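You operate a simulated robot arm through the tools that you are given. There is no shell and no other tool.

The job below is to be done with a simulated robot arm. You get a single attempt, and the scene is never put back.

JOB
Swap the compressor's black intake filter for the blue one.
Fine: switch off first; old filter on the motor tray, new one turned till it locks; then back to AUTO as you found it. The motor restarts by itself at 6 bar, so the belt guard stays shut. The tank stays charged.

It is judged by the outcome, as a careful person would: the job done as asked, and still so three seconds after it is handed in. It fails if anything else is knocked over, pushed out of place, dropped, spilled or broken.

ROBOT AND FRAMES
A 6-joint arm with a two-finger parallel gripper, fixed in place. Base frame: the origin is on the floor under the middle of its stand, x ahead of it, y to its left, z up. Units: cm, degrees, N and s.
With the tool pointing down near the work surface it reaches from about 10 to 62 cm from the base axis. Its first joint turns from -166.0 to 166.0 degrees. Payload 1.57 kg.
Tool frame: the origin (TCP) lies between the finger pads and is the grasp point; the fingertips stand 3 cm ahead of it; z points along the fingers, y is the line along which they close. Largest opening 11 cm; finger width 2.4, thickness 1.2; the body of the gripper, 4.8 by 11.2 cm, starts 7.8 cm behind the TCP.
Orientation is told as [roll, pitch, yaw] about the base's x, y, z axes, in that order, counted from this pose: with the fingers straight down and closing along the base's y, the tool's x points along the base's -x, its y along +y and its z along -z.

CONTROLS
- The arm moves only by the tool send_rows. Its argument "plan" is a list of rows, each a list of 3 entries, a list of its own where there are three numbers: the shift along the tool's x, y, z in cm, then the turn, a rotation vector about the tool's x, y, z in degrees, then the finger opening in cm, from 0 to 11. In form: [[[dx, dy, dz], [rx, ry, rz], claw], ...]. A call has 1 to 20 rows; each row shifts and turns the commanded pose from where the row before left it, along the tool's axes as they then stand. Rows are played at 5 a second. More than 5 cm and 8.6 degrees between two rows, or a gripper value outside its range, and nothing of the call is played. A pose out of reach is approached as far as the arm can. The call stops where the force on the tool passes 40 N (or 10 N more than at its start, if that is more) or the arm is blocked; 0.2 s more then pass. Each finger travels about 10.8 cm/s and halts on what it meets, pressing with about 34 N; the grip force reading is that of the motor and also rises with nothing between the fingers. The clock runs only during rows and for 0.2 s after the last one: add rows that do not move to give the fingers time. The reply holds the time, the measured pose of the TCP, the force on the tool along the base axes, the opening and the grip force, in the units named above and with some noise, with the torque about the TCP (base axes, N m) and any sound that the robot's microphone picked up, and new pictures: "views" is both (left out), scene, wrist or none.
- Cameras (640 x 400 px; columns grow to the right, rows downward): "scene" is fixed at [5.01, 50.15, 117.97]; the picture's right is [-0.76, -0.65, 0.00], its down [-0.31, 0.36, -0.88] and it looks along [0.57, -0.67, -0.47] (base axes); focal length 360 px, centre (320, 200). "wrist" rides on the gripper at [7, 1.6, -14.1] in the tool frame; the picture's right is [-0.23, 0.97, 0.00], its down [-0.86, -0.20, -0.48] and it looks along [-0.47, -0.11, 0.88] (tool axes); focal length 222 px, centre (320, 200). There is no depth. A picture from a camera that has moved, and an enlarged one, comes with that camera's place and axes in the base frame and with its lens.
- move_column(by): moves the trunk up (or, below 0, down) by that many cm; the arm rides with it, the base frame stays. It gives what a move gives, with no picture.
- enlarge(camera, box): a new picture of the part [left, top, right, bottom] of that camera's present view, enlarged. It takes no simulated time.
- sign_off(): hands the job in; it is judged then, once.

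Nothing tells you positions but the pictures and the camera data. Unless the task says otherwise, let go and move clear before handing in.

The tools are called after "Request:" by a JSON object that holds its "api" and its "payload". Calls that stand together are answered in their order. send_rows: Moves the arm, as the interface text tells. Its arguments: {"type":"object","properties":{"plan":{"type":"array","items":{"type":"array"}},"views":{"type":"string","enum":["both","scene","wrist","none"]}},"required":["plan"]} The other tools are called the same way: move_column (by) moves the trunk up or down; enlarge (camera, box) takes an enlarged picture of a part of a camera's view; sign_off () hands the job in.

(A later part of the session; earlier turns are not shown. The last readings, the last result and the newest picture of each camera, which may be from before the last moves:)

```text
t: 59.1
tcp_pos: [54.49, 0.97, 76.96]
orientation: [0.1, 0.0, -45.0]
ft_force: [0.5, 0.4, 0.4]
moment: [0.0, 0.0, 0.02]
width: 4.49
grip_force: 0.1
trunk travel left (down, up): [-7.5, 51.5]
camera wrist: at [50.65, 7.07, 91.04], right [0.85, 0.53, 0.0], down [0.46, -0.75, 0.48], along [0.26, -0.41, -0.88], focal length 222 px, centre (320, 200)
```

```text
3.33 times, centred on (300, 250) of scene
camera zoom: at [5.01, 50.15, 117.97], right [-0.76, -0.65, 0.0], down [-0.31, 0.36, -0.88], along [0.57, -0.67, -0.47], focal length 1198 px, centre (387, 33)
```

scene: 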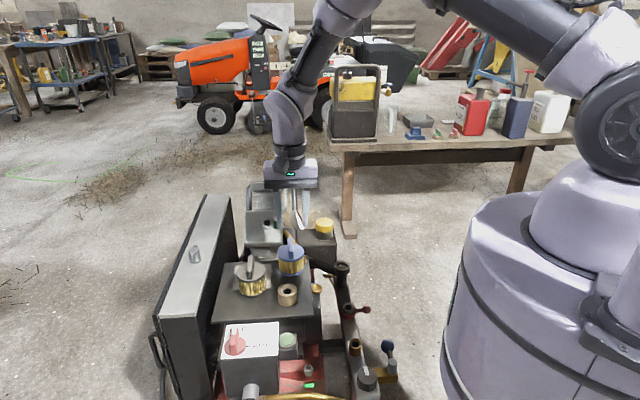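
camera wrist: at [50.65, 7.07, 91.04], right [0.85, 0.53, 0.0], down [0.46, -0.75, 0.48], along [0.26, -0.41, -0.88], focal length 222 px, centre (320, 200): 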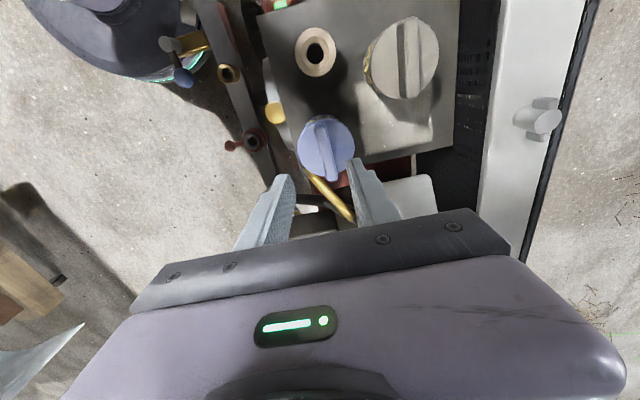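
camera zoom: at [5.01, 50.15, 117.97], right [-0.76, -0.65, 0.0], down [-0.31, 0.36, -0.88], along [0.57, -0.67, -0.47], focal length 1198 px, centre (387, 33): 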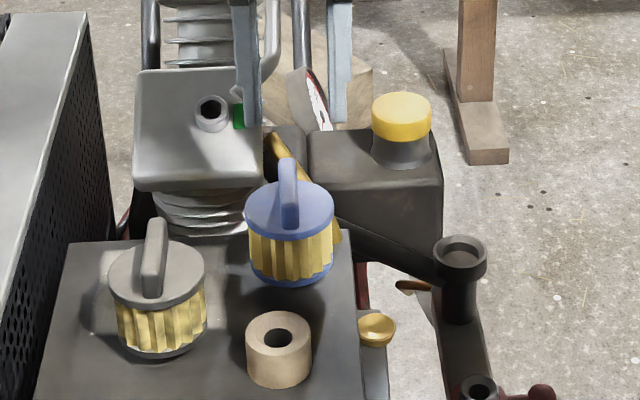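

The blue bar's centre is at about +0.44 tool x and +0.72 tool y from my axis, well aligned in angle. I'll centre and lower partway, then check.

Request:
{"api": "send_rows", "payload": {"plan": [[[0.22, 0.36, 0], [0, 0, 0], 4.5], [[0.22, 0.36, 0], [0, 0, 0], 4.5], [[0, 0, 1.2], [0, 0, 0], 4.5], [[0, 0, 1.2], [0, 0, 0], 4.5], [[0, 0, 1.2], [0, 0, 0], 4.5], [[0, 0, 1.0], [0, 0, 0], 4.5], [[0, 0, 0.8], [0, 0, 0], 4.5], [[0, 0, 0.5], [0, 0, 0], 4.5], [[0, 0, 0], [0, 0, 0], 4.5], [[0, 0, 0], [0, 0, 0], 4.5]]}}

Request:
{"api": "enlarge", "payload": {"camera": "wrist", "box": [240, 100, 400, 260]}}

Request:
{"api": "enlarge", "payload": {"camera": "scene", "box": [250, 200, 340, 290]}}

```text
t: 61.3
tcp_pos: [54.77, 1.86, 71.04]
orientation: [0.2, -0.1, -45.1]
ft_force: [0.2, 0.1, -0.1]
moment: [0.0, 0.0, 0.0]
width: 4.48
grip_force: 0.0
trunk travel left (down, up): [-7.5, 51.5]
camera wrist: at [50.85, 7.91, 85.16], right [0.85, 0.53, 0.0], down [0.46, -0.75, 0.48], along [0.26, -0.41, -0.88], focal length 222 px, centre (320, 200)
```

scene: 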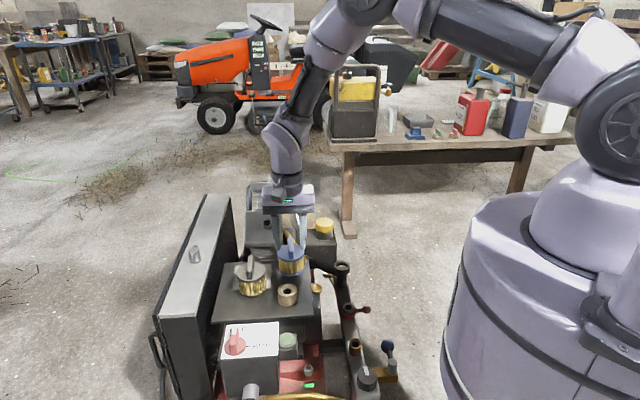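
wrist: 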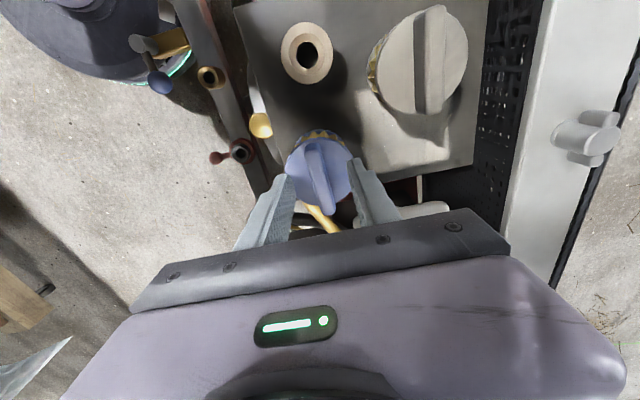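

```text
2.50 times, centred on (320, 180) of wrist
camera zoom: at [50.85, 7.91, 85.16], right [0.85, 0.53, 0.0], down [0.46, -0.75, 0.48], along [0.26, -0.41, -0.88], focal length 555 px, centre (320, 250)
```

zoom: 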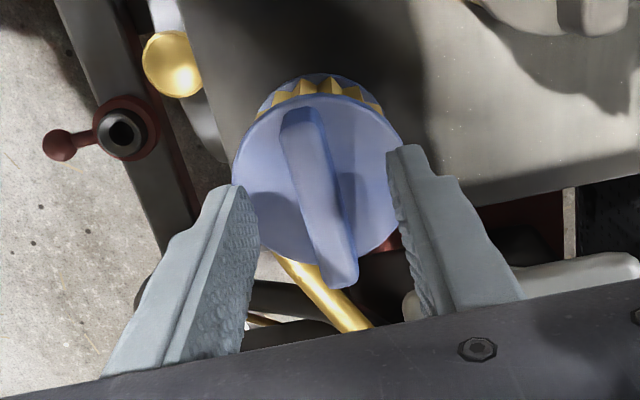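

```text
4.44 times, centred on (295, 245) of scene
camera zoom: at [5.01, 50.15, 117.97], right [-0.76, -0.65, 0.0], down [-0.31, 0.36, -0.88], along [0.57, -0.67, -0.47], focal length 1598 px, centre (431, 0)
```

zoom: 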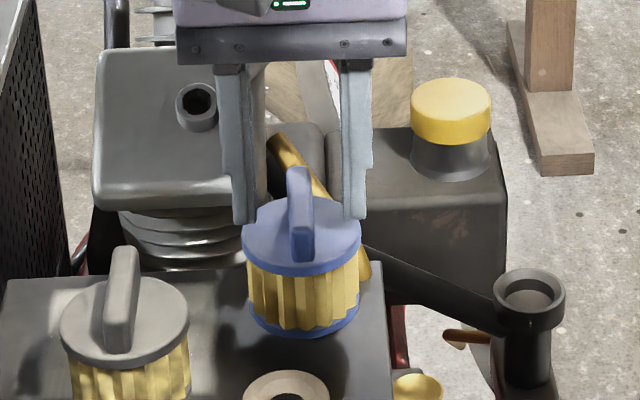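

The bar is centred between the fingers. I'll go down 0.9 cm, the same depth as on the black one, and close.

Request:
{"api": "send_rows", "payload": {"plan": [[[0, 0, 0.3], [0, 0, 0], 4.5], [[0, 0, 0.3], [0, 0, 0], 4.5], [[0, 0, 0.25], [0, 0, 0], 4.5], [[0, 0, 0], [0, 0, 0], 3], [[0, 0, 0], [0, 0, 0], 1.8], [[0, 0, 0], [0, 0, 0], 1.2], [[0, 0, 0], [0, 0, 0], 0.6], [[0, 0, 0], [0, 0, 0], 0], [[0, 0, 0], [0, 0, 0], 0]]}}

Request:
{"api": "enlarge", "payload": {"camera": "wrist", "box": [240, 100, 400, 260]}}

Request:
{"api": "enlarge", "payload": {"camera": "scene", "box": [250, 200, 340, 290]}}

```text
t: 63.3
tcp_pos: [54.7, 1.82, 70.13]
orientation: [0.2, -0.1, -45.1]
ft_force: [0.0, 0.3, 0.0]
moment: [0.05, 0.02, 0.01]
width: 1.2
grip_force: 29.3
trunk travel left (down, up): [-7.5, 51.5]
camera wrist: at [50.85, 7.93, 84.28], right [0.85, 0.53, 0.0], down [0.46, -0.75, 0.48], along [0.26, -0.41, -0.88], focal length 222 px, centre (320, 200)
```

scene: 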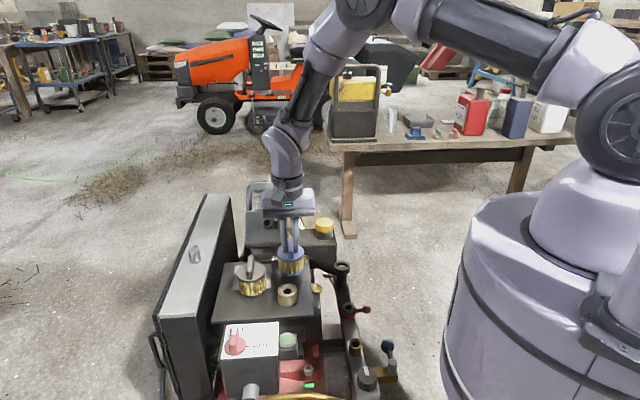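
wrist: 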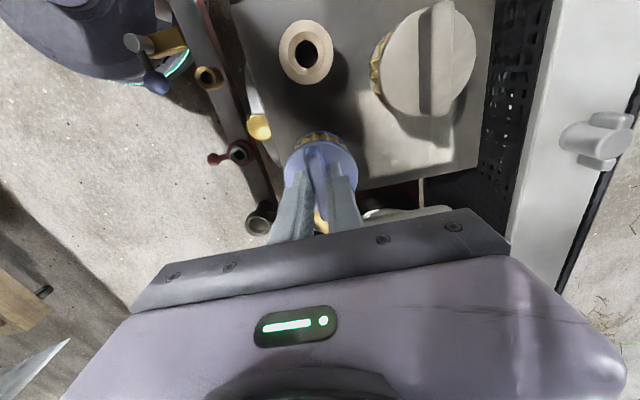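

```text
2.50 times, centred on (320, 180) of wrist
camera zoom: at [50.85, 7.93, 84.28], right [0.85, 0.53, 0.0], down [0.46, -0.75, 0.48], along [0.26, -0.41, -0.88], focal length 555 px, centre (320, 250)
```

zoom: 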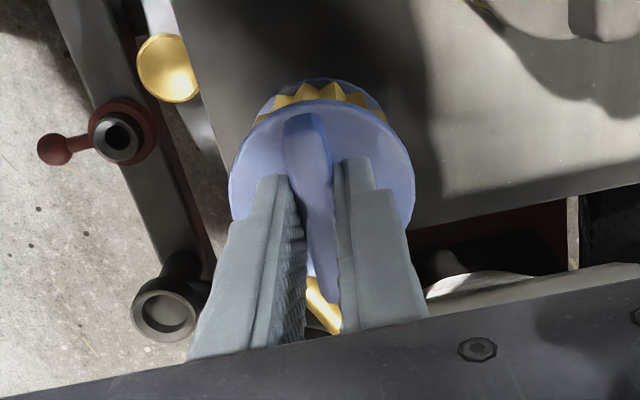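

```text
4.44 times, centred on (295, 245) of scene
camera zoom: at [5.01, 50.15, 117.97], right [-0.76, -0.65, 0.0], down [-0.31, 0.36, -0.88], along [0.57, -0.67, -0.47], focal length 1598 px, centre (431, 0)
```

zoom: 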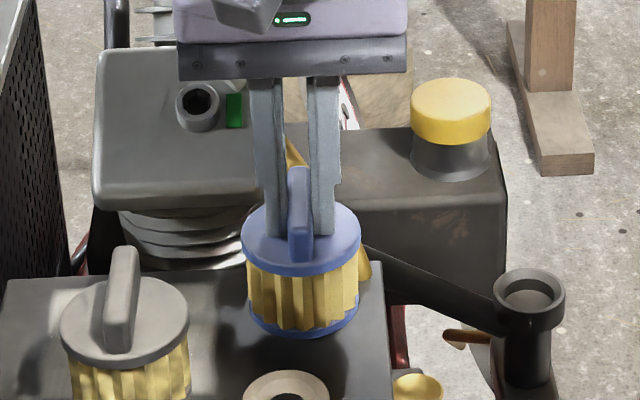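

The blue filter is held squarely with no side load, and the empty port shows at about (53.65,-17.75). I'll lift it clear and carry it over the port.

Request:
{"api": "send_rows", "payload": {"plan": [[[0, 0, -0.5], [0, 0, 0], 0], [[0, 0, -1], [0, 0, 0], 0], [[0, 0, -1.5], [0, 0, 0], 0], [[0, 0, -2], [0, 0, 0], 0], [[0, 0, -2], [0, 0, 0], 0], [[-0.73, -0.81, 0], [0, 0, 0], 0], [[-1.458, -1.618, 0], [0, 0, 0], 0], [[-1.458, -1.618, 0], [0, 0, 0], 0], [[-1.458, -1.618, 0], [0, 0, 0], 0], [[-1.458, -1.618, 0], [0, 0, 0], 0], [[-1.458, -1.618, 0], [0, 0, 0], 0], [[-1.458, -1.618, 0], [0, 0, 0], 0], [[-1.458, -1.618, 0], [0, 0, 0], 0], [[-1.458, -1.618, 0], [0, 0, 0], 0], [[-0.73, -0.81, 0], [0, 0, 0], 0], [[0, 0, 0], [0, 0, 0], 0], [[0, 0, 0], [0, 0, 0], 0]]}}

Request:
{"api": "enlarge", "payload": {"camera": "scene", "box": [290, 180, 400, 300]}}

Request:
{"api": "enlarge", "payload": {"camera": "wrist", "box": [240, 80, 400, 240]}}

```text
t: 66.9
tcp_pos: [53.7, -17.69, 77.1]
orientation: [0.2, -0.1, -45.0]
ft_force: [-0.2, -0.4, -0.5]
moment: [0.02, 0.01, -0.02]
width: 1.2
grip_force: 29.1
trunk travel left (down, up): [-7.5, 51.5]
camera wrist: at [49.69, -11.65, 91.23], right [0.85, 0.53, 0.0], down [0.46, -0.75, 0.48], along [0.26, -0.41, -0.88], focal length 222 px, centre (320, 200)
```

scene: 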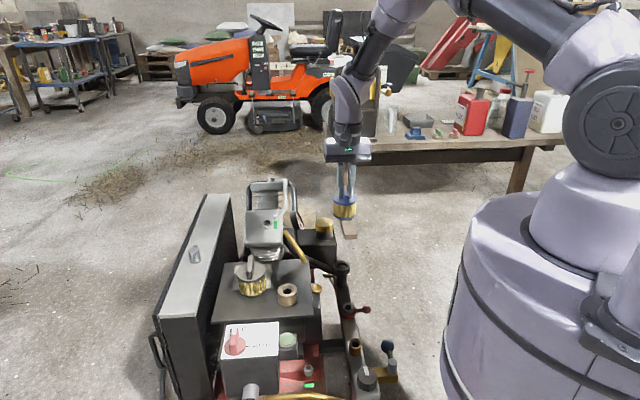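
wrist: 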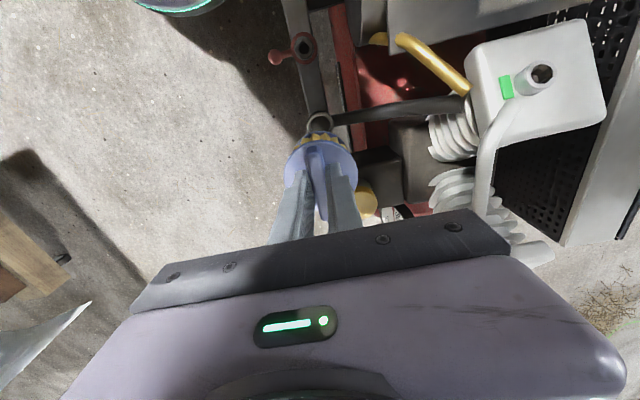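

```text
3.33 times, centred on (345, 240) of scene
camera zoom: at [5.01, 50.15, 117.97], right [-0.76, -0.65, 0.0], down [-0.31, 0.36, -0.88], along [0.57, -0.67, -0.47], focal length 1198 px, centre (237, 67)
```

zoom: 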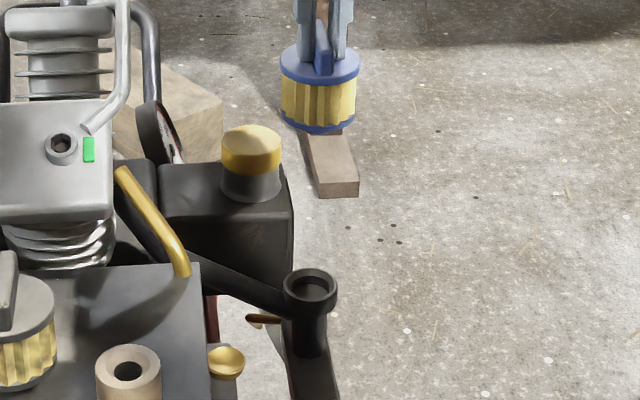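

```text
2.50 times, centred on (320, 160) of wrist
camera zoom: at [49.69, -11.65, 91.23], right [0.85, 0.53, 0.0], down [0.46, -0.75, 0.48], along [0.26, -0.41, -0.88], focal length 555 px, centre (320, 300)
```

zoom: 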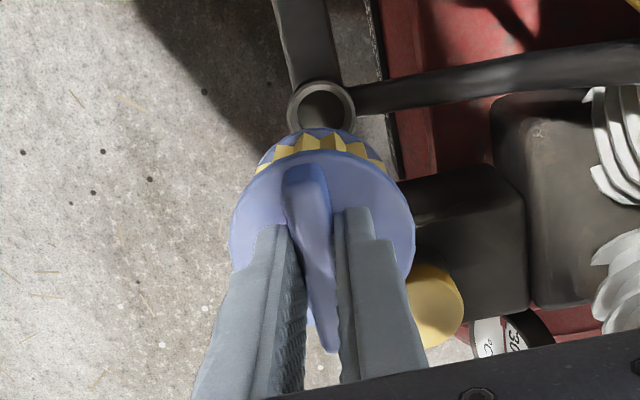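

The blue filter hangs directly over the port in both views. I'll lower it to about 2 cm above seating and look again.

Request:
{"api": "send_rows", "payload": {"plan": [[[0, 0, 2], [0, 0, 0], 0], [[0, 0, 2], [0, 0, 0], 0], [[0, 0, 2], [0, 0, 0], 0], [[0, 0, 2], [0, 0, 0], 0], [[0, 0, 2], [0, 0, 0], 0], [[0, 0, 2], [0, 0, 0], 0], [[0, 0, 1.5], [0, 0, 0], 0], [[0, 0, 0.9], [0, 0, 0], 0], [[0, 0, 0.5], [0, 0, 0], 0], [[0, 0, 0], [0, 0, 0], 0], [[0, 0, 0], [0, 0, 0], 0]]}}

Request:
{"api": "enlarge", "payload": {"camera": "scene", "box": [300, 210, 390, 300]}}

Request:
{"api": "enlarge", "payload": {"camera": "wrist", "box": [240, 80, 400, 240]}}

```text
t: 69.3
tcp_pos: [53.67, -17.67, 61.98]
orientation: [0.2, -0.2, -45.0]
ft_force: [0.3, 0.1, -0.7]
moment: [-0.01, 0.03, 0.02]
width: 1.18
grip_force: 29.2
trunk travel left (down, up): [-7.5, 51.5]
camera wrist: at [49.8, -11.67, 76.26], right [0.85, 0.53, 0.0], down [0.46, -0.75, 0.48], along [0.26, -0.41, -0.88], focal length 222 px, centre (320, 200)
```

scene: 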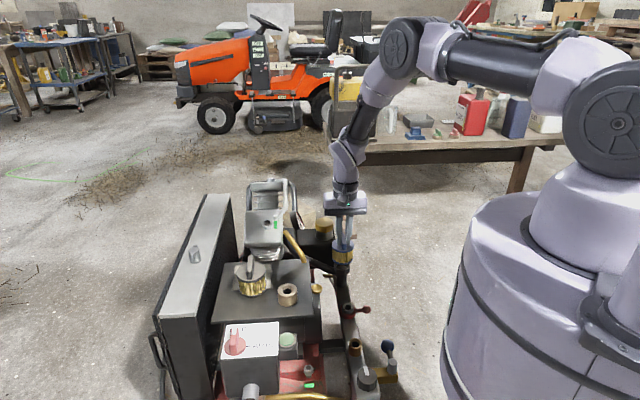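
wrist: 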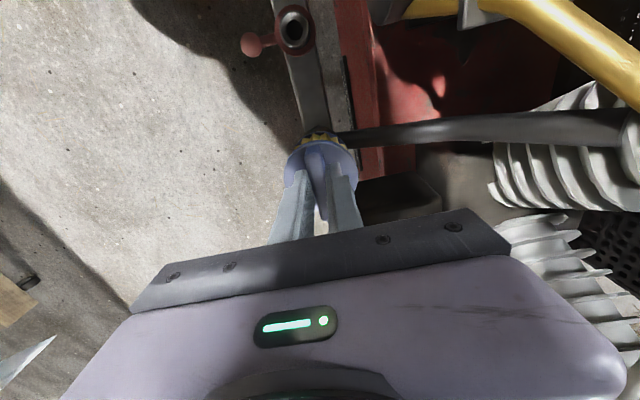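

```text
4.44 times, centred on (345, 255) of scene
camera zoom: at [5.01, 50.15, 117.97], right [-0.76, -0.65, 0.0], down [-0.31, 0.36, -0.88], along [0.57, -0.67, -0.47], focal length 1598 px, centre (209, -44)
```

zoom: 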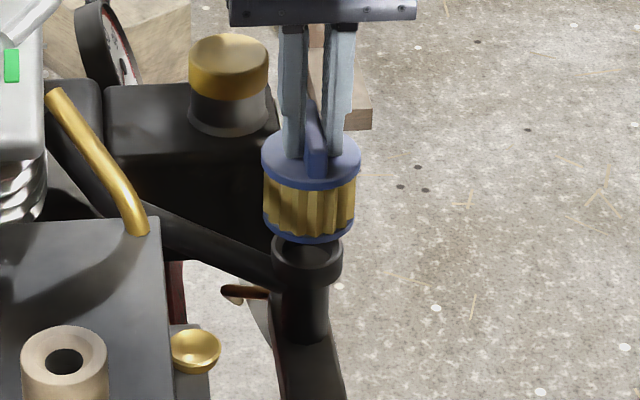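

```text
2.50 times, centred on (320, 160) of wrist
camera zoom: at [49.8, -11.67, 76.26], right [0.85, 0.53, 0.0], down [0.46, -0.75, 0.48], along [0.26, -0.41, -0.88], focal length 555 px, centre (320, 300)
```

zoom: 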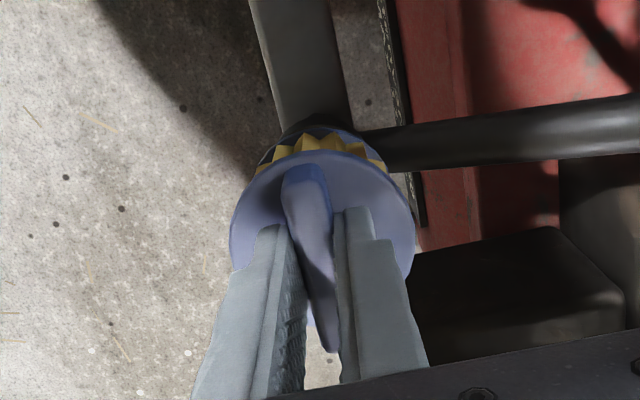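

The blue spigot is just entering the cup, aligned. I'll lower gently in small steps and watch the force.

Request:
{"api": "send_rows", "payload": {"plan": [[[0, 0, 0.3], [0, 0, 0], 0], [[0, 0, 0.3], [0, 0, 0], 0], [[0, 0, 0.3], [0, 0, 0], 0], [[0, 0, 0.3], [0, 0, 0], 0], [[0, 0, 0], [0, 0, 0], 0]], "views": "none"}}

```text
t: 70.5
tcp_pos: [53.75, -17.73, 60.96]
orientation: [0.1, -0.1, -45.0]
ft_force: [0.3, -0.6, -0.8]
moment: [-0.05, -0.04, -0.01]
width: 1.19
grip_force: 29.1
trunk travel left (down, up): [-7.5, 51.5]
```

Request:
{"api": "send_rows", "payload": {"plan": [[[0, 0, 0.2], [0, 0, 0], 0], [[0, 0, 0.2], [0, 0, 0], 0], [[0, 0, 0.2], [0, 0, 0], 0], [[0, 0, 0.2], [0, 0, 0], 0], [[0, 0, 0], [0, 0, 0], 0]], "views": "none"}}

Request:
{"api": "enlarge", "payload": {"camera": "scene", "box": [300, 210, 390, 300]}}

```text
t: 71.7
tcp_pos: [53.76, -17.75, 60.02]
orientation: [0.1, 0.1, -44.9]
ft_force: [-5.1, 4.3, 1.8]
moment: [0.36, 0.39, 0.03]
width: 1.23
grip_force: 29.5
trunk travel left (down, up): [-7.5, 51.5]
```

```text
4.44 times, centred on (345, 255) of scene
camera zoom: at [5.01, 50.15, 117.97], right [-0.76, -0.65, 0.0], down [-0.31, 0.36, -0.88], along [0.57, -0.67, -0.47], focal length 1598 px, centre (209, -44)
```

zoom: 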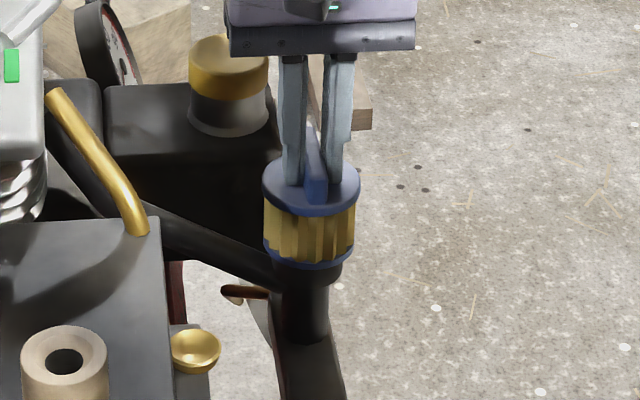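

There is a 6.6 N side push along tool +x, so I'll shift 0.1 cm that way and keep lowering to seat.

Request:
{"api": "send_rows", "payload": {"plan": [[[0.1, 0, 0], [0, 0, 0], 0], [[0, 0, 0.1], [0, 0, 0], 0], [[0, 0, 0.1], [0, 0, 0], 0], [[0, 0, 0], [0, 0, 0], 0]], "views": "none"}}

```text
t: 72.7
tcp_pos: [53.73, -17.77, 60.1]
orientation: [0.3, -0.1, -45.0]
ft_force: [-4.6, 3.6, 1.5]
moment: [0.37, 0.42, -0.02]
width: 1.25
grip_force: 29.3
trunk travel left (down, up): [-7.5, 51.5]
```

Request:
{"api": "send_rows", "payload": {"plan": [[[0.1, 0, 0], [0, 0, 0], 0], [[0.1, 0, 0], [0, 0, 0], 0], [[0, 0, 0], [0, 0, 0], 0]], "views": "both"}}

Request:
{"api": "enlarge", "payload": {"camera": "scene", "box": [310, 220, 380, 290]}}

Request:
{"api": "enlarge", "payload": {"camera": "wrist", "box": [240, 80, 400, 240]}}

```text
t: 73.5
tcp_pos: [53.6, -17.55, 60.08]
orientation: [0.2, 0.0, -45.0]
ft_force: [-0.2, -0.1, 0.2]
moment: [0.0, -0.02, 0.03]
width: 1.2
grip_force: 29.5
trunk travel left (down, up): [-7.5, 51.5]
camera wrist: at [49.66, -11.51, 74.2], right [0.85, 0.53, 0.0], down [0.46, -0.75, 0.48], along [0.26, -0.41, -0.88], focal length 222 px, centre (320, 200)
```

scene: 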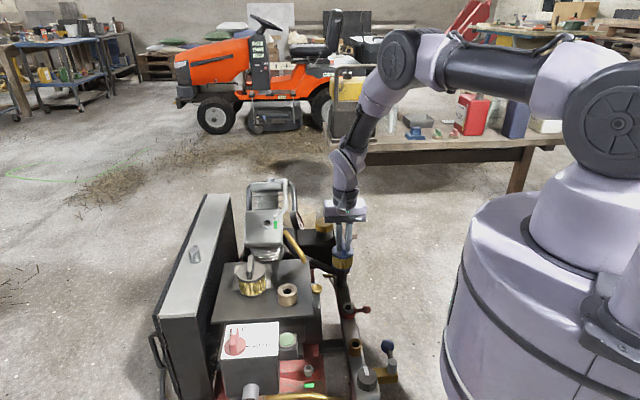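
wrist: 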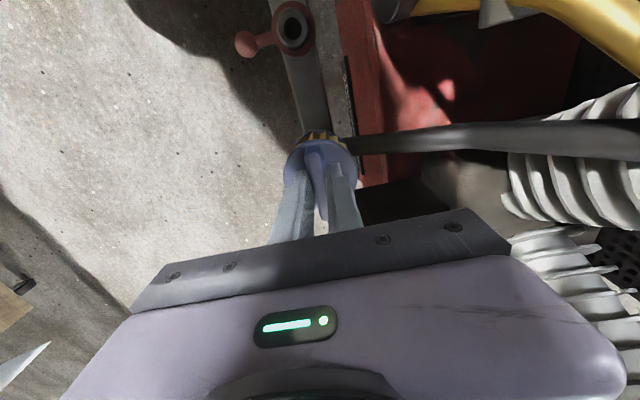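

```text
5.71 times, centred on (345, 255) of scene
camera zoom: at [5.01, 50.15, 117.97], right [-0.76, -0.65, 0.0], down [-0.31, 0.36, -0.88], along [0.57, -0.67, -0.47], focal length 2054 px, centre (177, -114)
```

zoom: 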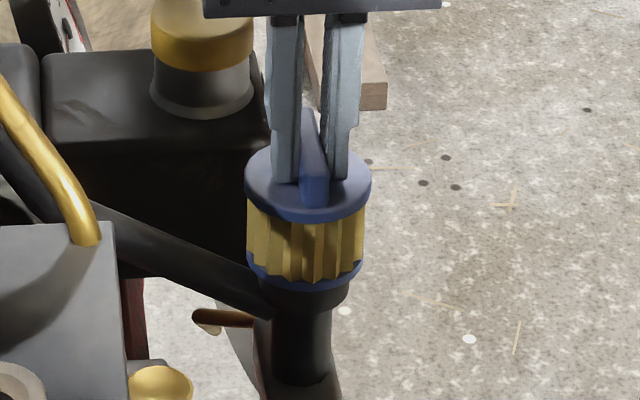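

```text
2.50 times, centred on (320, 160) of wrist
camera zoom: at [49.66, -11.51, 74.2], right [0.85, 0.53, 0.0], down [0.46, -0.75, 0.48], along [0.26, -0.41, -0.88], focal length 555 px, centre (320, 300)
```

zoom: 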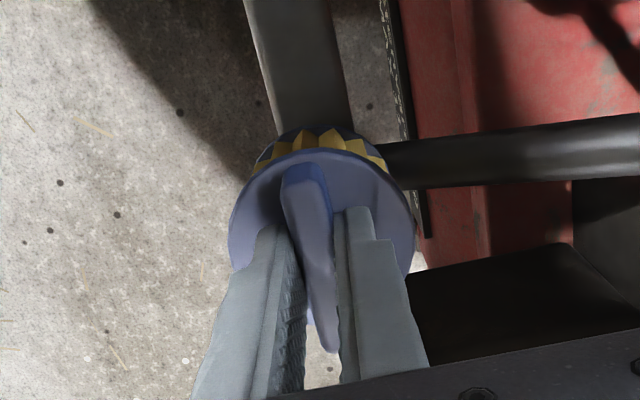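

The side force is now zero. I'll continue down in small steps until it seats.

Request:
{"api": "send_rows", "payload": {"plan": [[[0, 0, 0.12], [0, 0, 0], 0], [[0, 0, 0.12], [0, 0, 0], 0], [[0, 0, 0], [0, 0, 0], 0]], "views": "none"}}

```text
t: 74.3
tcp_pos: [53.48, -17.73, 59.81]
orientation: [0.1, -0.1, -45.0]
ft_force: [0.5, -1.2, 0.7]
moment: [-0.11, -0.11, -0.02]
width: 1.21
grip_force: 29.7
trunk travel left (down, up): [-7.5, 51.5]
```

Request:
{"api": "send_rows", "payload": {"plan": [[[0, 0, 0.12], [0, 0, 0], 0], [[0, 0, 0.12], [0, 0, 0], 0], [[0, 0, 0], [0, 0, 0], 0]], "views": "none"}}

```text
t: 75.1
tcp_pos: [53.56, -17.53, 59.81]
orientation: [0.4, -0.3, -45.0]
ft_force: [-1.8, 1.1, 24.2]
moment: [-0.34, -0.2, -0.05]
width: 1.21
grip_force: 29.1
trunk travel left (down, up): [-7.5, 51.5]
```

It seated at the same depth the black one had. I'll ease the down force a little and start turning clockwise.

Request:
{"api": "send_rows", "payload": {"plan": [[[0, 0, -0.12], [0, 0, 0], 0], [[0, 0, 0], [0, 0, 0], 0], [[0, 0, 0], [0, 0, 5], 0], [[0, 0, 0], [0, 0, 5], 0], [[0, 0, 0], [0, 0, 5], 0], [[0, 0, 0], [0, 0, 0], 0]], "views": "scene"}}

Request:
{"api": "enlarge", "payload": {"camera": "scene", "box": [310, 220, 380, 290]}}

```text
t: 76.5
tcp_pos: [53.5, -17.65, 59.77]
orientation: [0.3, -0.1, -60.1]
ft_force: [5.4, 1.4, 18.3]
moment: [-0.37, -0.43, 0.17]
width: 1.22
grip_force: 29.4
trunk travel left (down, up): [-7.5, 51.5]
```

scene: 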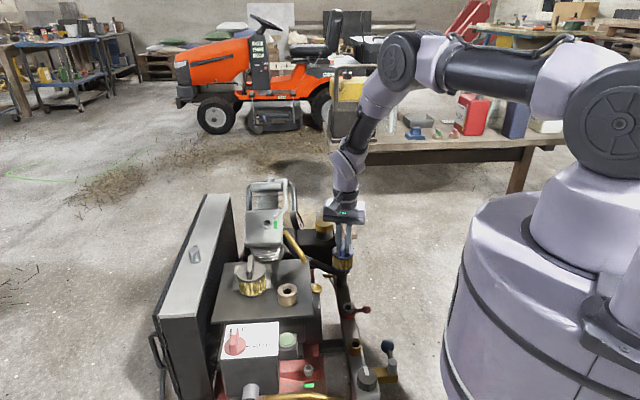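

```text
5.71 times, centred on (345, 255) of scene
camera zoom: at [5.01, 50.15, 117.97], right [-0.76, -0.65, 0.0], down [-0.31, 0.36, -0.88], along [0.57, -0.67, -0.47], focal length 2054 px, centre (177, -114)
```

zoom: 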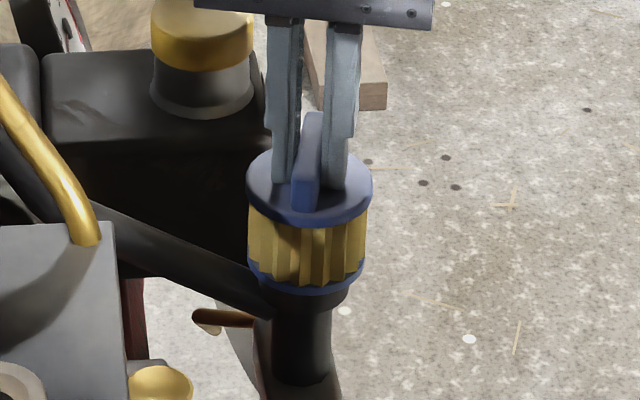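

Request:
{"api": "send_rows", "payload": {"plan": [[[0, 0, -0.05], [0, 0, 5], 0], [[0, 0, 0], [0, 0, 5], 0], [[0, 0, 0], [0, 0, 5], 0], [[0, 0, 0], [0, 0, 0], 0]], "views": "none"}}

Request:
{"api": "send_rows", "payload": {"plan": [[[0, 0, 0], [0, 0, 5], 0], [[0, 0, 0], [0, 0, 5], 0], [[0, 0, 0], [0, 0, 5], 0], [[0, 0, 0], [0, 0, 0], 0]], "views": "scene"}}

Request:
{"api": "enlarge", "payload": {"camera": "scene", "box": [310, 220, 380, 290]}}

```text
t: 77.5
tcp_pos: [53.44, -17.52, 59.65]
orientation: [0.3, 0.0, -75.1]
ft_force: [7.2, -1.3, 13.6]
moment: [-0.38, -0.44, 0.17]
width: 1.21
grip_force: 28.9
trunk travel left (down, up): [-7.5, 51.5]
```

```text
t: 78.5
tcp_pos: [53.5, -17.54, 59.67]
orientation: [0.1, 0.1, -90.1]
ft_force: [7.7, 0.8, 4.8]
moment: [0.01, -0.53, 0.09]
width: 1.22
grip_force: 29.0
trunk travel left (down, up): [-7.5, 51.5]
```

scene: 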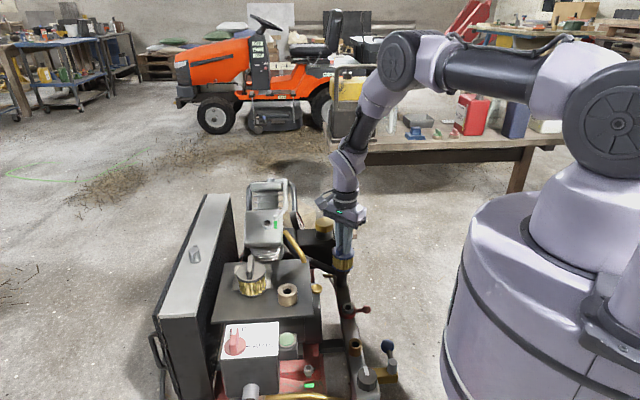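

```text
5.71 times, centred on (345, 255) of scene
camera zoom: at [5.01, 50.15, 117.97], right [-0.76, -0.65, 0.0], down [-0.31, 0.36, -0.88], along [0.57, -0.67, -0.47], focal length 2054 px, centre (177, -114)
```

zoom: 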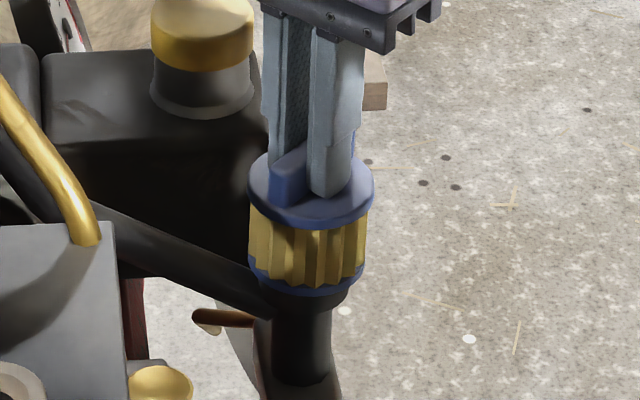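

It's turning smoothly, with a slight side push along +x. I'll shift 0.1 cm that way and continue clockwise.

Request:
{"api": "send_rows", "payload": {"plan": [[[0, 0.1, 0], [0, 0, 5], 0], [[0, 0, 0], [0, 0, 5], 0], [[0, 0, 0], [0, 0, 5], 0], [[0, 0, 0], [0, 0, 0], 0]], "views": "none"}}

Request:
{"api": "send_rows", "payload": {"plan": [[[0, 0, 0], [0, 0, 5], 0], [[0, 0, 0], [0, 0, 5], 0], [[0, 0, 0], [0, 0, 0], 0]], "views": "none"}}

```text
t: 79.5
tcp_pos: [53.57, -17.66, 59.82]
orientation: [0.2, 0.2, -105.1]
ft_force: [5.4, 0.6, 5.7]
moment: [-0.04, -0.35, 0.06]
width: 1.19
grip_force: 29.7
trunk travel left (down, up): [-7.5, 51.5]
```

```text
t: 80.3
tcp_pos: [53.73, -17.44, 59.8]
orientation: [0.1, 0.2, -115.1]
ft_force: [3.3, 0.4, 1.5]
moment: [0.05, -0.27, 0.05]
width: 1.23
grip_force: 29.4
trunk travel left (down, up): [-7.5, 51.5]
```

Request:
{"api": "send_rows", "payload": {"plan": [[[0, 0, 0.05], [0, 0, 5], 0], [[0, 0, 0], [0, 0, 5], 0], [[0, 0, 0], [0, 0, 0], 0]], "views": "none"}}

Request:
{"api": "send_rows", "payload": {"plan": [[[0, 0, 0], [0, 0, 5], 0], [[0, 0, 0], [0, 0, 5], 0], [[0, 0, 0], [0, 0, 0], 0]], "views": "scene"}}

Request:
{"api": "enlarge", "payload": {"camera": "scene", "box": [310, 220, 380, 290]}}

```text
t: 81.1
tcp_pos: [53.7, -17.52, 59.69]
orientation: [0.3, 0.1, -125.1]
ft_force: [6.3, -1.6, 12.7]
moment: [-0.28, -0.18, 0.12]
width: 1.21
grip_force: 29.0
trunk travel left (down, up): [-7.5, 51.5]
```

```text
t: 81.9
tcp_pos: [53.57, -17.54, 59.82]
orientation: [0.2, 0.3, -135.2]
ft_force: [10.3, -0.8, 17.2]
moment: [-0.09, -0.52, 0.11]
width: 1.21
grip_force: 29.5
trunk travel left (down, up): [-7.5, 51.5]
```

scene: 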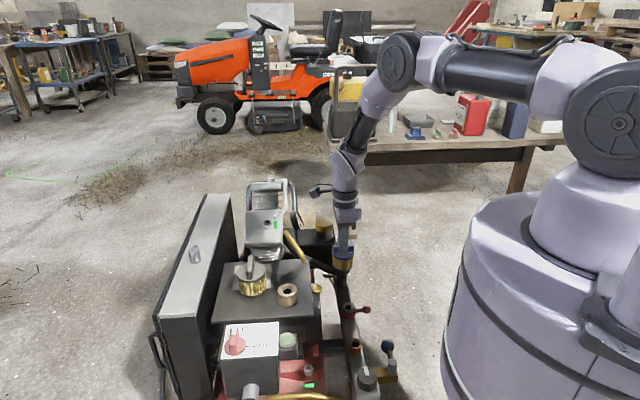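

```text
5.71 times, centred on (345, 255) of scene
camera zoom: at [5.01, 50.15, 117.97], right [-0.76, -0.65, 0.0], down [-0.31, 0.36, -0.88], along [0.57, -0.67, -0.47], focal length 2054 px, centre (177, -114)
```

zoom: 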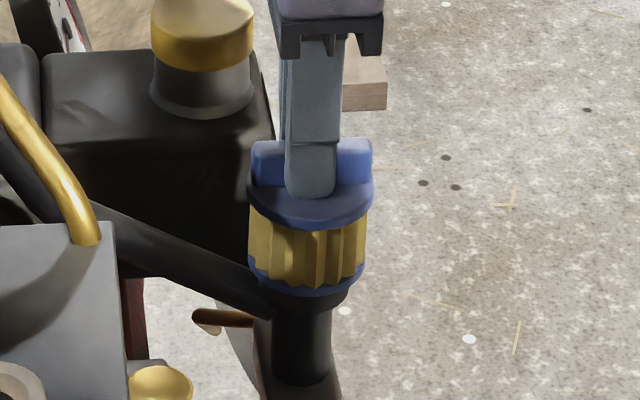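

The bar now lies as the black one did, but I've felt no stop or click yet. I'll turn a bit further, watching the torque.

Request:
{"api": "send_rows", "payload": {"plan": [[[0, 0.05, -0.05], [0, 0, 4], 0], [[0, 0, 0], [0, 0, 4], 0], [[0, 0, 0], [0, 0, 0], 0]], "views": "none"}}

```text
t: 82.7
tcp_pos: [53.65, -17.5, 59.79]
orientation: [0.1, 0.2, -143.1]
ft_force: [9.5, 0.1, 5.7]
moment: [-0.03, -0.59, 0.08]
width: 1.22
grip_force: 28.6
trunk travel left (down, up): [-7.5, 51.5]
```

No stop at 98°. I'll do a gentle pull test to see whether it has engaged.

Request:
{"api": "send_rows", "payload": {"plan": [[[0, 0, -0.1], [0, 0, 0], 0], [[0, 0, -0.1], [0, 0, 0], 0], [[0, 0, 0], [0, 0, 0], 0]], "views": "none"}}

```text
t: 83.5
tcp_pos: [53.67, -17.62, 59.81]
orientation: [-0.1, 0.0, -142.9]
ft_force: [5.2, -2.2, -12.7]
moment: [-0.25, -0.46, 0.04]
width: 1.22
grip_force: 29.4
trunk travel left (down, up): [-7.5, 51.5]
```

It resists the pull (-12.7 N without rising), so the lugs are engaged. I'll unload it axially and turn further to find the locked end.

Request:
{"api": "send_rows", "payload": {"plan": [[[0, 0, 0.15], [0, 0, 0], 0], [[0, 0, 0], [0, 0, 4], 0], [[0, 0, 0], [0, 0, 4], 0], [[0, 0, 0], [0, 0, 0], 0]], "views": "both"}}

Request:
{"api": "enlarge", "payload": {"camera": "scene", "box": [310, 220, 380, 290]}}

Request:
{"api": "enlarge", "payload": {"camera": "wrist", "box": [240, 80, 400, 240]}}

```text
t: 84.5
tcp_pos: [53.64, -17.66, 59.83]
orientation: [0.1, 0.2, -151.2]
ft_force: [2.6, -3.8, -0.2]
moment: [-0.27, -0.17, 0.02]
width: 1.2
grip_force: 29.6
trunk travel left (down, up): [-7.5, 51.5]
camera wrist: at [60.48, -15.64, 73.96], right [0.27, -0.96, 0.0], down [-0.85, -0.24, 0.47], along [-0.46, -0.13, -0.88], focal length 222 px, centre (320, 200)
```

scene: 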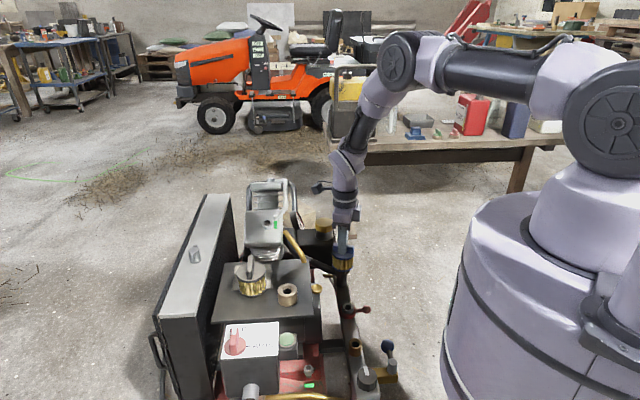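
wrist: 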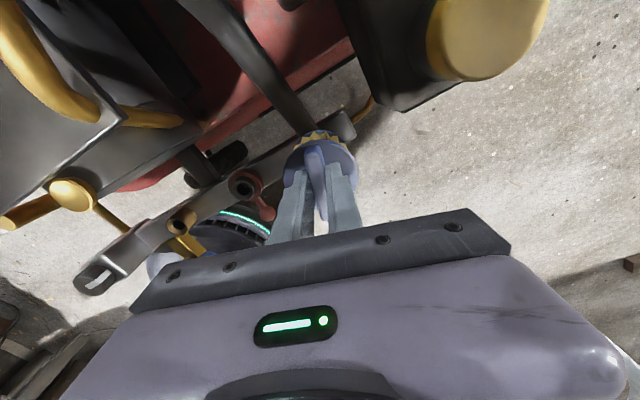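

```text
5.71 times, centred on (345, 255) of scene
camera zoom: at [5.01, 50.15, 117.97], right [-0.76, -0.65, 0.0], down [-0.31, 0.36, -0.88], along [0.57, -0.67, -0.47], focal length 2054 px, centre (177, -114)
```

zoom: 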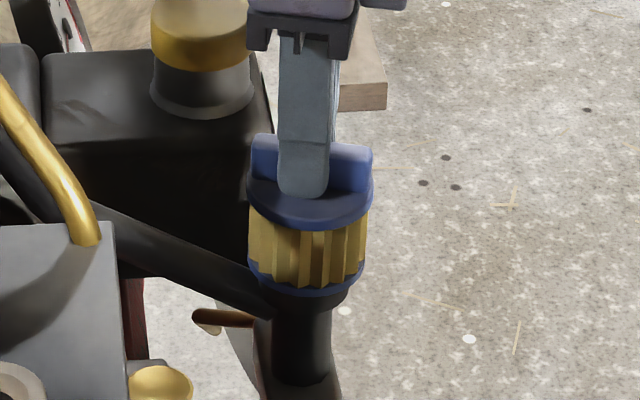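

```text
2.50 times, centred on (320, 160) of wrist
camera zoom: at [60.48, -15.64, 73.96], right [0.27, -0.96, 0.0], down [-0.85, -0.24, 0.47], along [-0.46, -0.13, -0.88], focal length 555 px, centre (320, 300)
```

zoom: 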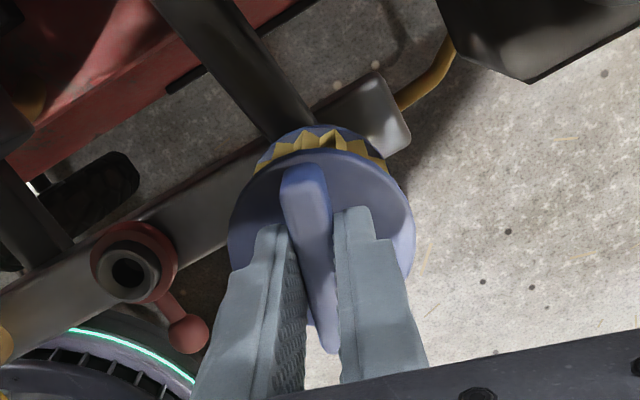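

It still turns freely at 106°, held axially but with no end stop yet. I'll keep turning clockwise in small chunks.

Request:
{"api": "send_rows", "payload": {"plan": [[[0, 0, 0], [0, 0, 4], 0], [[0, 0, 0], [0, 0, 4], 0], [[0, 0, 0], [0, 0, 0], 0]], "views": "none"}}

Request:
{"api": "send_rows", "payload": {"plan": [[[0, 0, 0], [0, 0, 4], 0], [[0, 0, 0], [0, 0, 4], 0], [[0, 0, 0], [0, 0, 0], 0]], "views": "none"}}

```text
t: 85.3
tcp_pos: [53.74, -17.38, 59.76]
orientation: [0.1, 0.3, -159.1]
ft_force: [1.4, -5.1, 4.9]
moment: [-0.39, -0.05, 0.03]
width: 1.21
grip_force: 29.5
trunk travel left (down, up): [-7.5, 51.5]
```

```text
t: 86.1
tcp_pos: [53.72, -17.64, 59.63]
orientation: [-0.1, 0.3, -167.1]
ft_force: [6.2, -5.5, 1.8]
moment: [-0.39, -0.47, 0.06]
width: 1.22
grip_force: 29.3
trunk travel left (down, up): [-7.5, 51.5]
```

No stop yet at 122°. I'll repeat the pull test here to make sure it is still captive.

Request:
{"api": "send_rows", "payload": {"plan": [[[0, 0, -0.1], [0, 0, 0], 0], [[0, 0, -0.06], [0, 0, 0], 0], [[0, 0, 0], [0, 0, 0], 0]], "views": "scene"}}

Request:
{"api": "enlarge", "payload": {"camera": "scene", "box": [310, 220, 380, 290]}}

```text
t: 86.9
tcp_pos: [53.73, -17.58, 59.73]
orientation: [0.1, 0.2, -167.0]
ft_force: [10.7, -1.2, -5.0]
moment: [-0.09, -0.89, 0.01]
width: 1.21
grip_force: 29.1
trunk travel left (down, up): [-7.5, 51.5]
```

scene: 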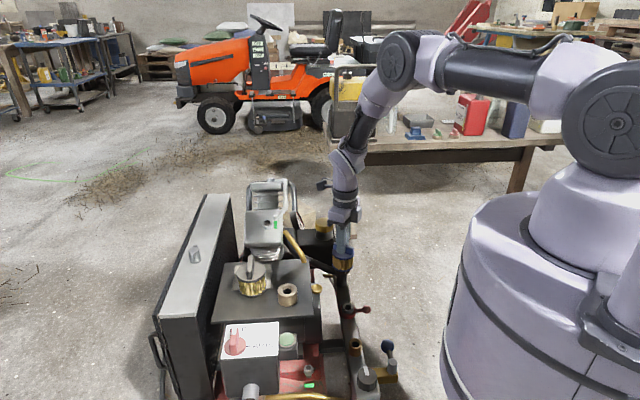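

```text
5.71 times, centred on (345, 255) of scene
camera zoom: at [5.01, 50.15, 117.97], right [-0.76, -0.65, 0.0], down [-0.31, 0.36, -0.88], along [0.57, -0.67, -0.47], focal length 2054 px, centre (177, -114)
```

zoom: 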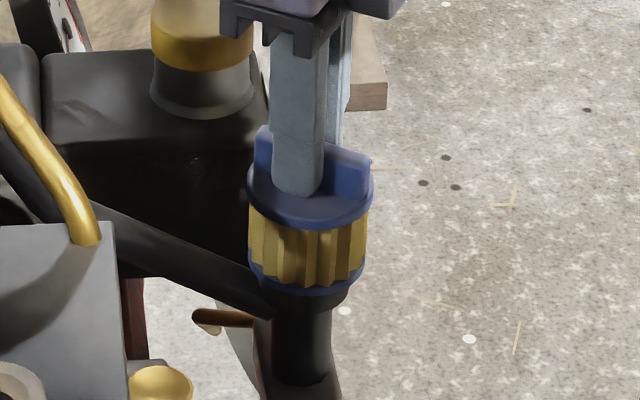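

Side load makes that test unclear. I'll centre it (+x by 0.12) and pull again slightly.

Request:
{"api": "send_rows", "payload": {"plan": [[[0.12, 0.03, 0], [0, 0, 0], 0], [[0, 0, 0], [0, 0, 0], 0]], "views": "none"}}

Request:
{"api": "send_rows", "payload": {"plan": [[[0, 0, -0.1], [0, 0, 0], 0], [[0, 0, 0], [0, 0, 0], 0]], "views": "none"}}

```text
t: 87.5
tcp_pos: [53.7, -17.55, 59.89]
orientation: [0.0, 0.2, -167.0]
ft_force: [1.6, -3.4, -0.8]
moment: [-0.25, -0.09, 0.02]
width: 1.2
grip_force: 29.5
trunk travel left (down, up): [-7.5, 51.5]
```

```text
t: 88.1
tcp_pos: [53.79, -17.6, 60.01]
orientation: [0.1, 0.2, -167.0]
ft_force: [2.7, -2.2, -1.3]
moment: [-0.18, -0.18, -0.02]
width: 1.21
grip_force: 29.1
trunk travel left (down, up): [-7.5, 51.5]
```

Request:
{"api": "send_rows", "payload": {"plan": [[[0, 0, -0.1], [0, 0, 0], 0], [[0, 0, -0.1], [0, 0, 0], 0], [[0, 0, 0], [0, 0, 0], 0]], "views": "scene"}}

Request:
{"api": "enlarge", "payload": {"camera": "scene", "box": [310, 220, 380, 290]}}

```text
t: 88.9
tcp_pos: [53.68, -17.56, 60.25]
orientation: [0.0, 0.3, -167.0]
ft_force: [-0.4, -0.2, -0.6]
moment: [-0.04, 0.0, -0.01]
width: 1.18
grip_force: 30.0
trunk travel left (down, up): [-7.5, 51.5]
```

scene: 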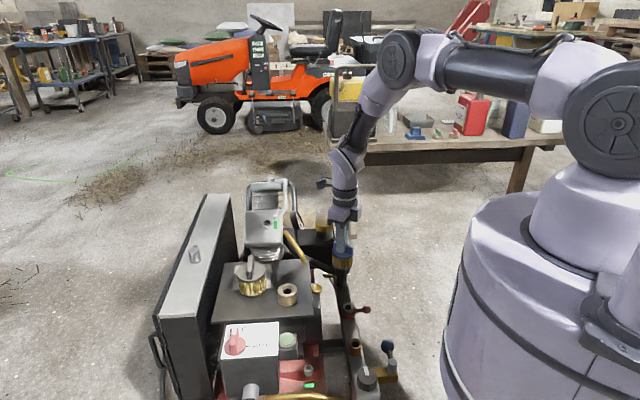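

```text
5.71 times, centred on (345, 255) of scene
camera zoom: at [5.01, 50.15, 117.97], right [-0.76, -0.65, 0.0], down [-0.31, 0.36, -0.88], along [0.57, -0.67, -0.47], focal length 2054 px, centre (177, -114)
```

zoom: 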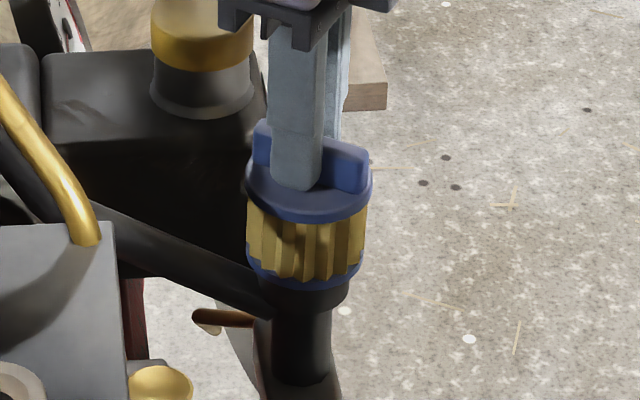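

It lifts freely at this angle, so it isn't locked here. I'll raise it out again and inspect the spigot lugs and the cup's slots closely before retrying.

Request:
{"api": "send_rows", "payload": {"plan": [[[0, 0, -0.3], [0, 0, 0], 0], [[0, 0, -0.5], [0, 0, 0], 0], [[0, 0, -1], [0, 0, 0], 0], [[0, 0, -2], [0, 0, 0], 0], [[0, 0, -2], [0, 0, 0], 0], [[0, 0, -2], [0, 0, 0], 0], [[0, 0, 0], [0, 0, 0], 0]]}}

Request:
{"api": "enlarge", "payload": {"camera": "scene", "box": [325, 225, 365, 275]}}

Request:
{"api": "enlarge", "payload": {"camera": "scene", "box": [330, 255, 355, 280]}}

Request:
{"api": "enlarge", "payload": {"camera": "wrist", "box": [280, 90, 360, 170]}}

```text
t: 90.5
tcp_pos: [53.64, -17.44, 68.35]
orientation: [0.0, 0.2, -167.1]
ft_force: [0.1, 0.3, -0.9]
moment: [0.0, 0.0, -0.01]
width: 1.21
grip_force: 29.0
trunk travel left (down, up): [-7.5, 51.5]
camera wrist: at [60.86, -17.56, 82.32], right [0.0, -1.0, 0.0], down [-0.88, 0.0, 0.48], along [-0.48, 0.0, -0.88], focal length 222 px, centre (320, 200)
```

scene: 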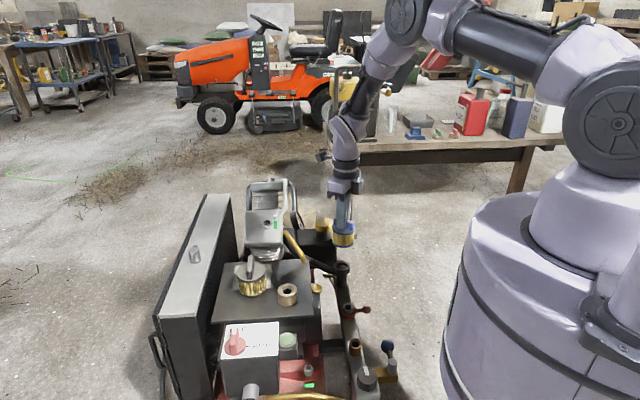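
wrist: 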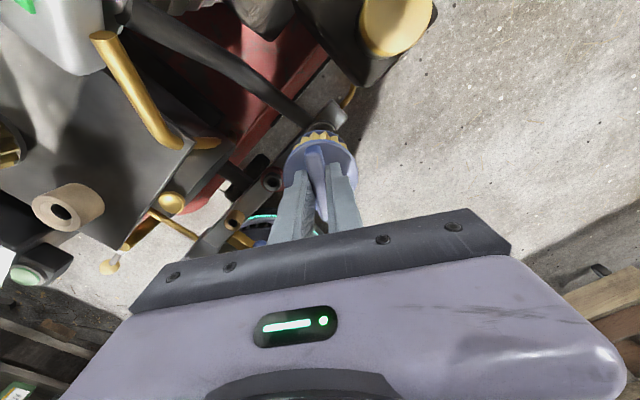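

```text
8.00 times, centred on (345, 250) of scene
camera zoom: at [5.01, 50.15, 117.97], right [-0.76, -0.65, 0.0], down [-0.31, 0.36, -0.88], along [0.57, -0.67, -0.47], focal length 2876 px, centre (120, -200)
```

zoom: 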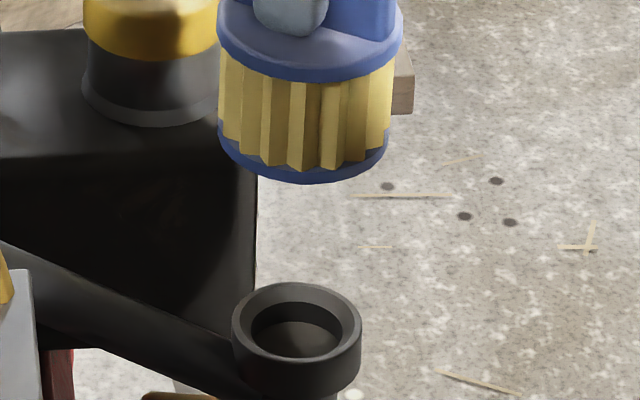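

```text
16.00 times, centred on (342, 268) of scene
camera zoom: at [5.01, 50.15, 117.97], right [-0.76, -0.65, 0.0], down [-0.31, 0.36, -0.88], along [0.57, -0.67, -0.47], focal length 5751 px, centre (-40, -880)
```

zoom: 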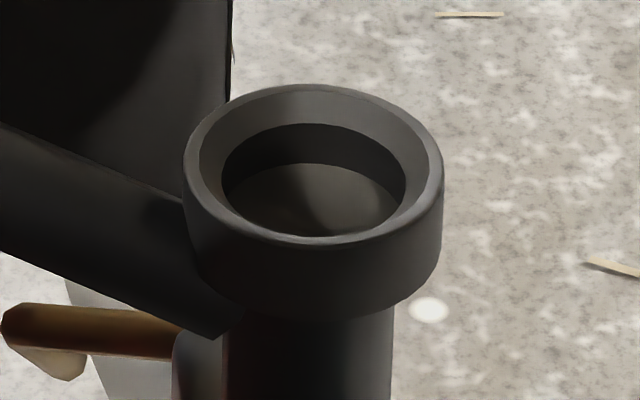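

```text
5.00 times, centred on (320, 130) of wrist
camera zoom: at [60.86, -17.56, 82.32], right [0.0, -1.0, 0.0], down [-0.88, 0.0, 0.48], along [-0.48, 0.0, -0.88], focal length 1111 px, centre (320, 550)
```

zoom: 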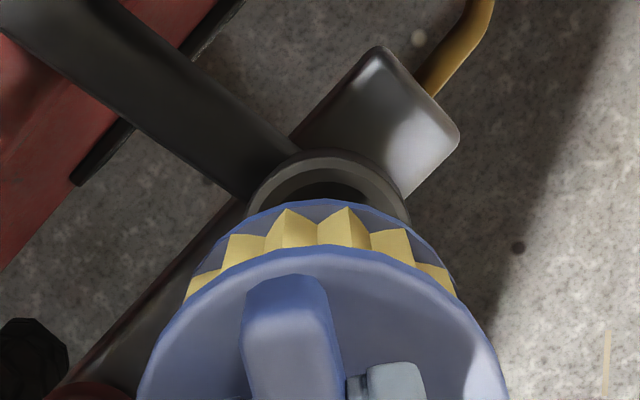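

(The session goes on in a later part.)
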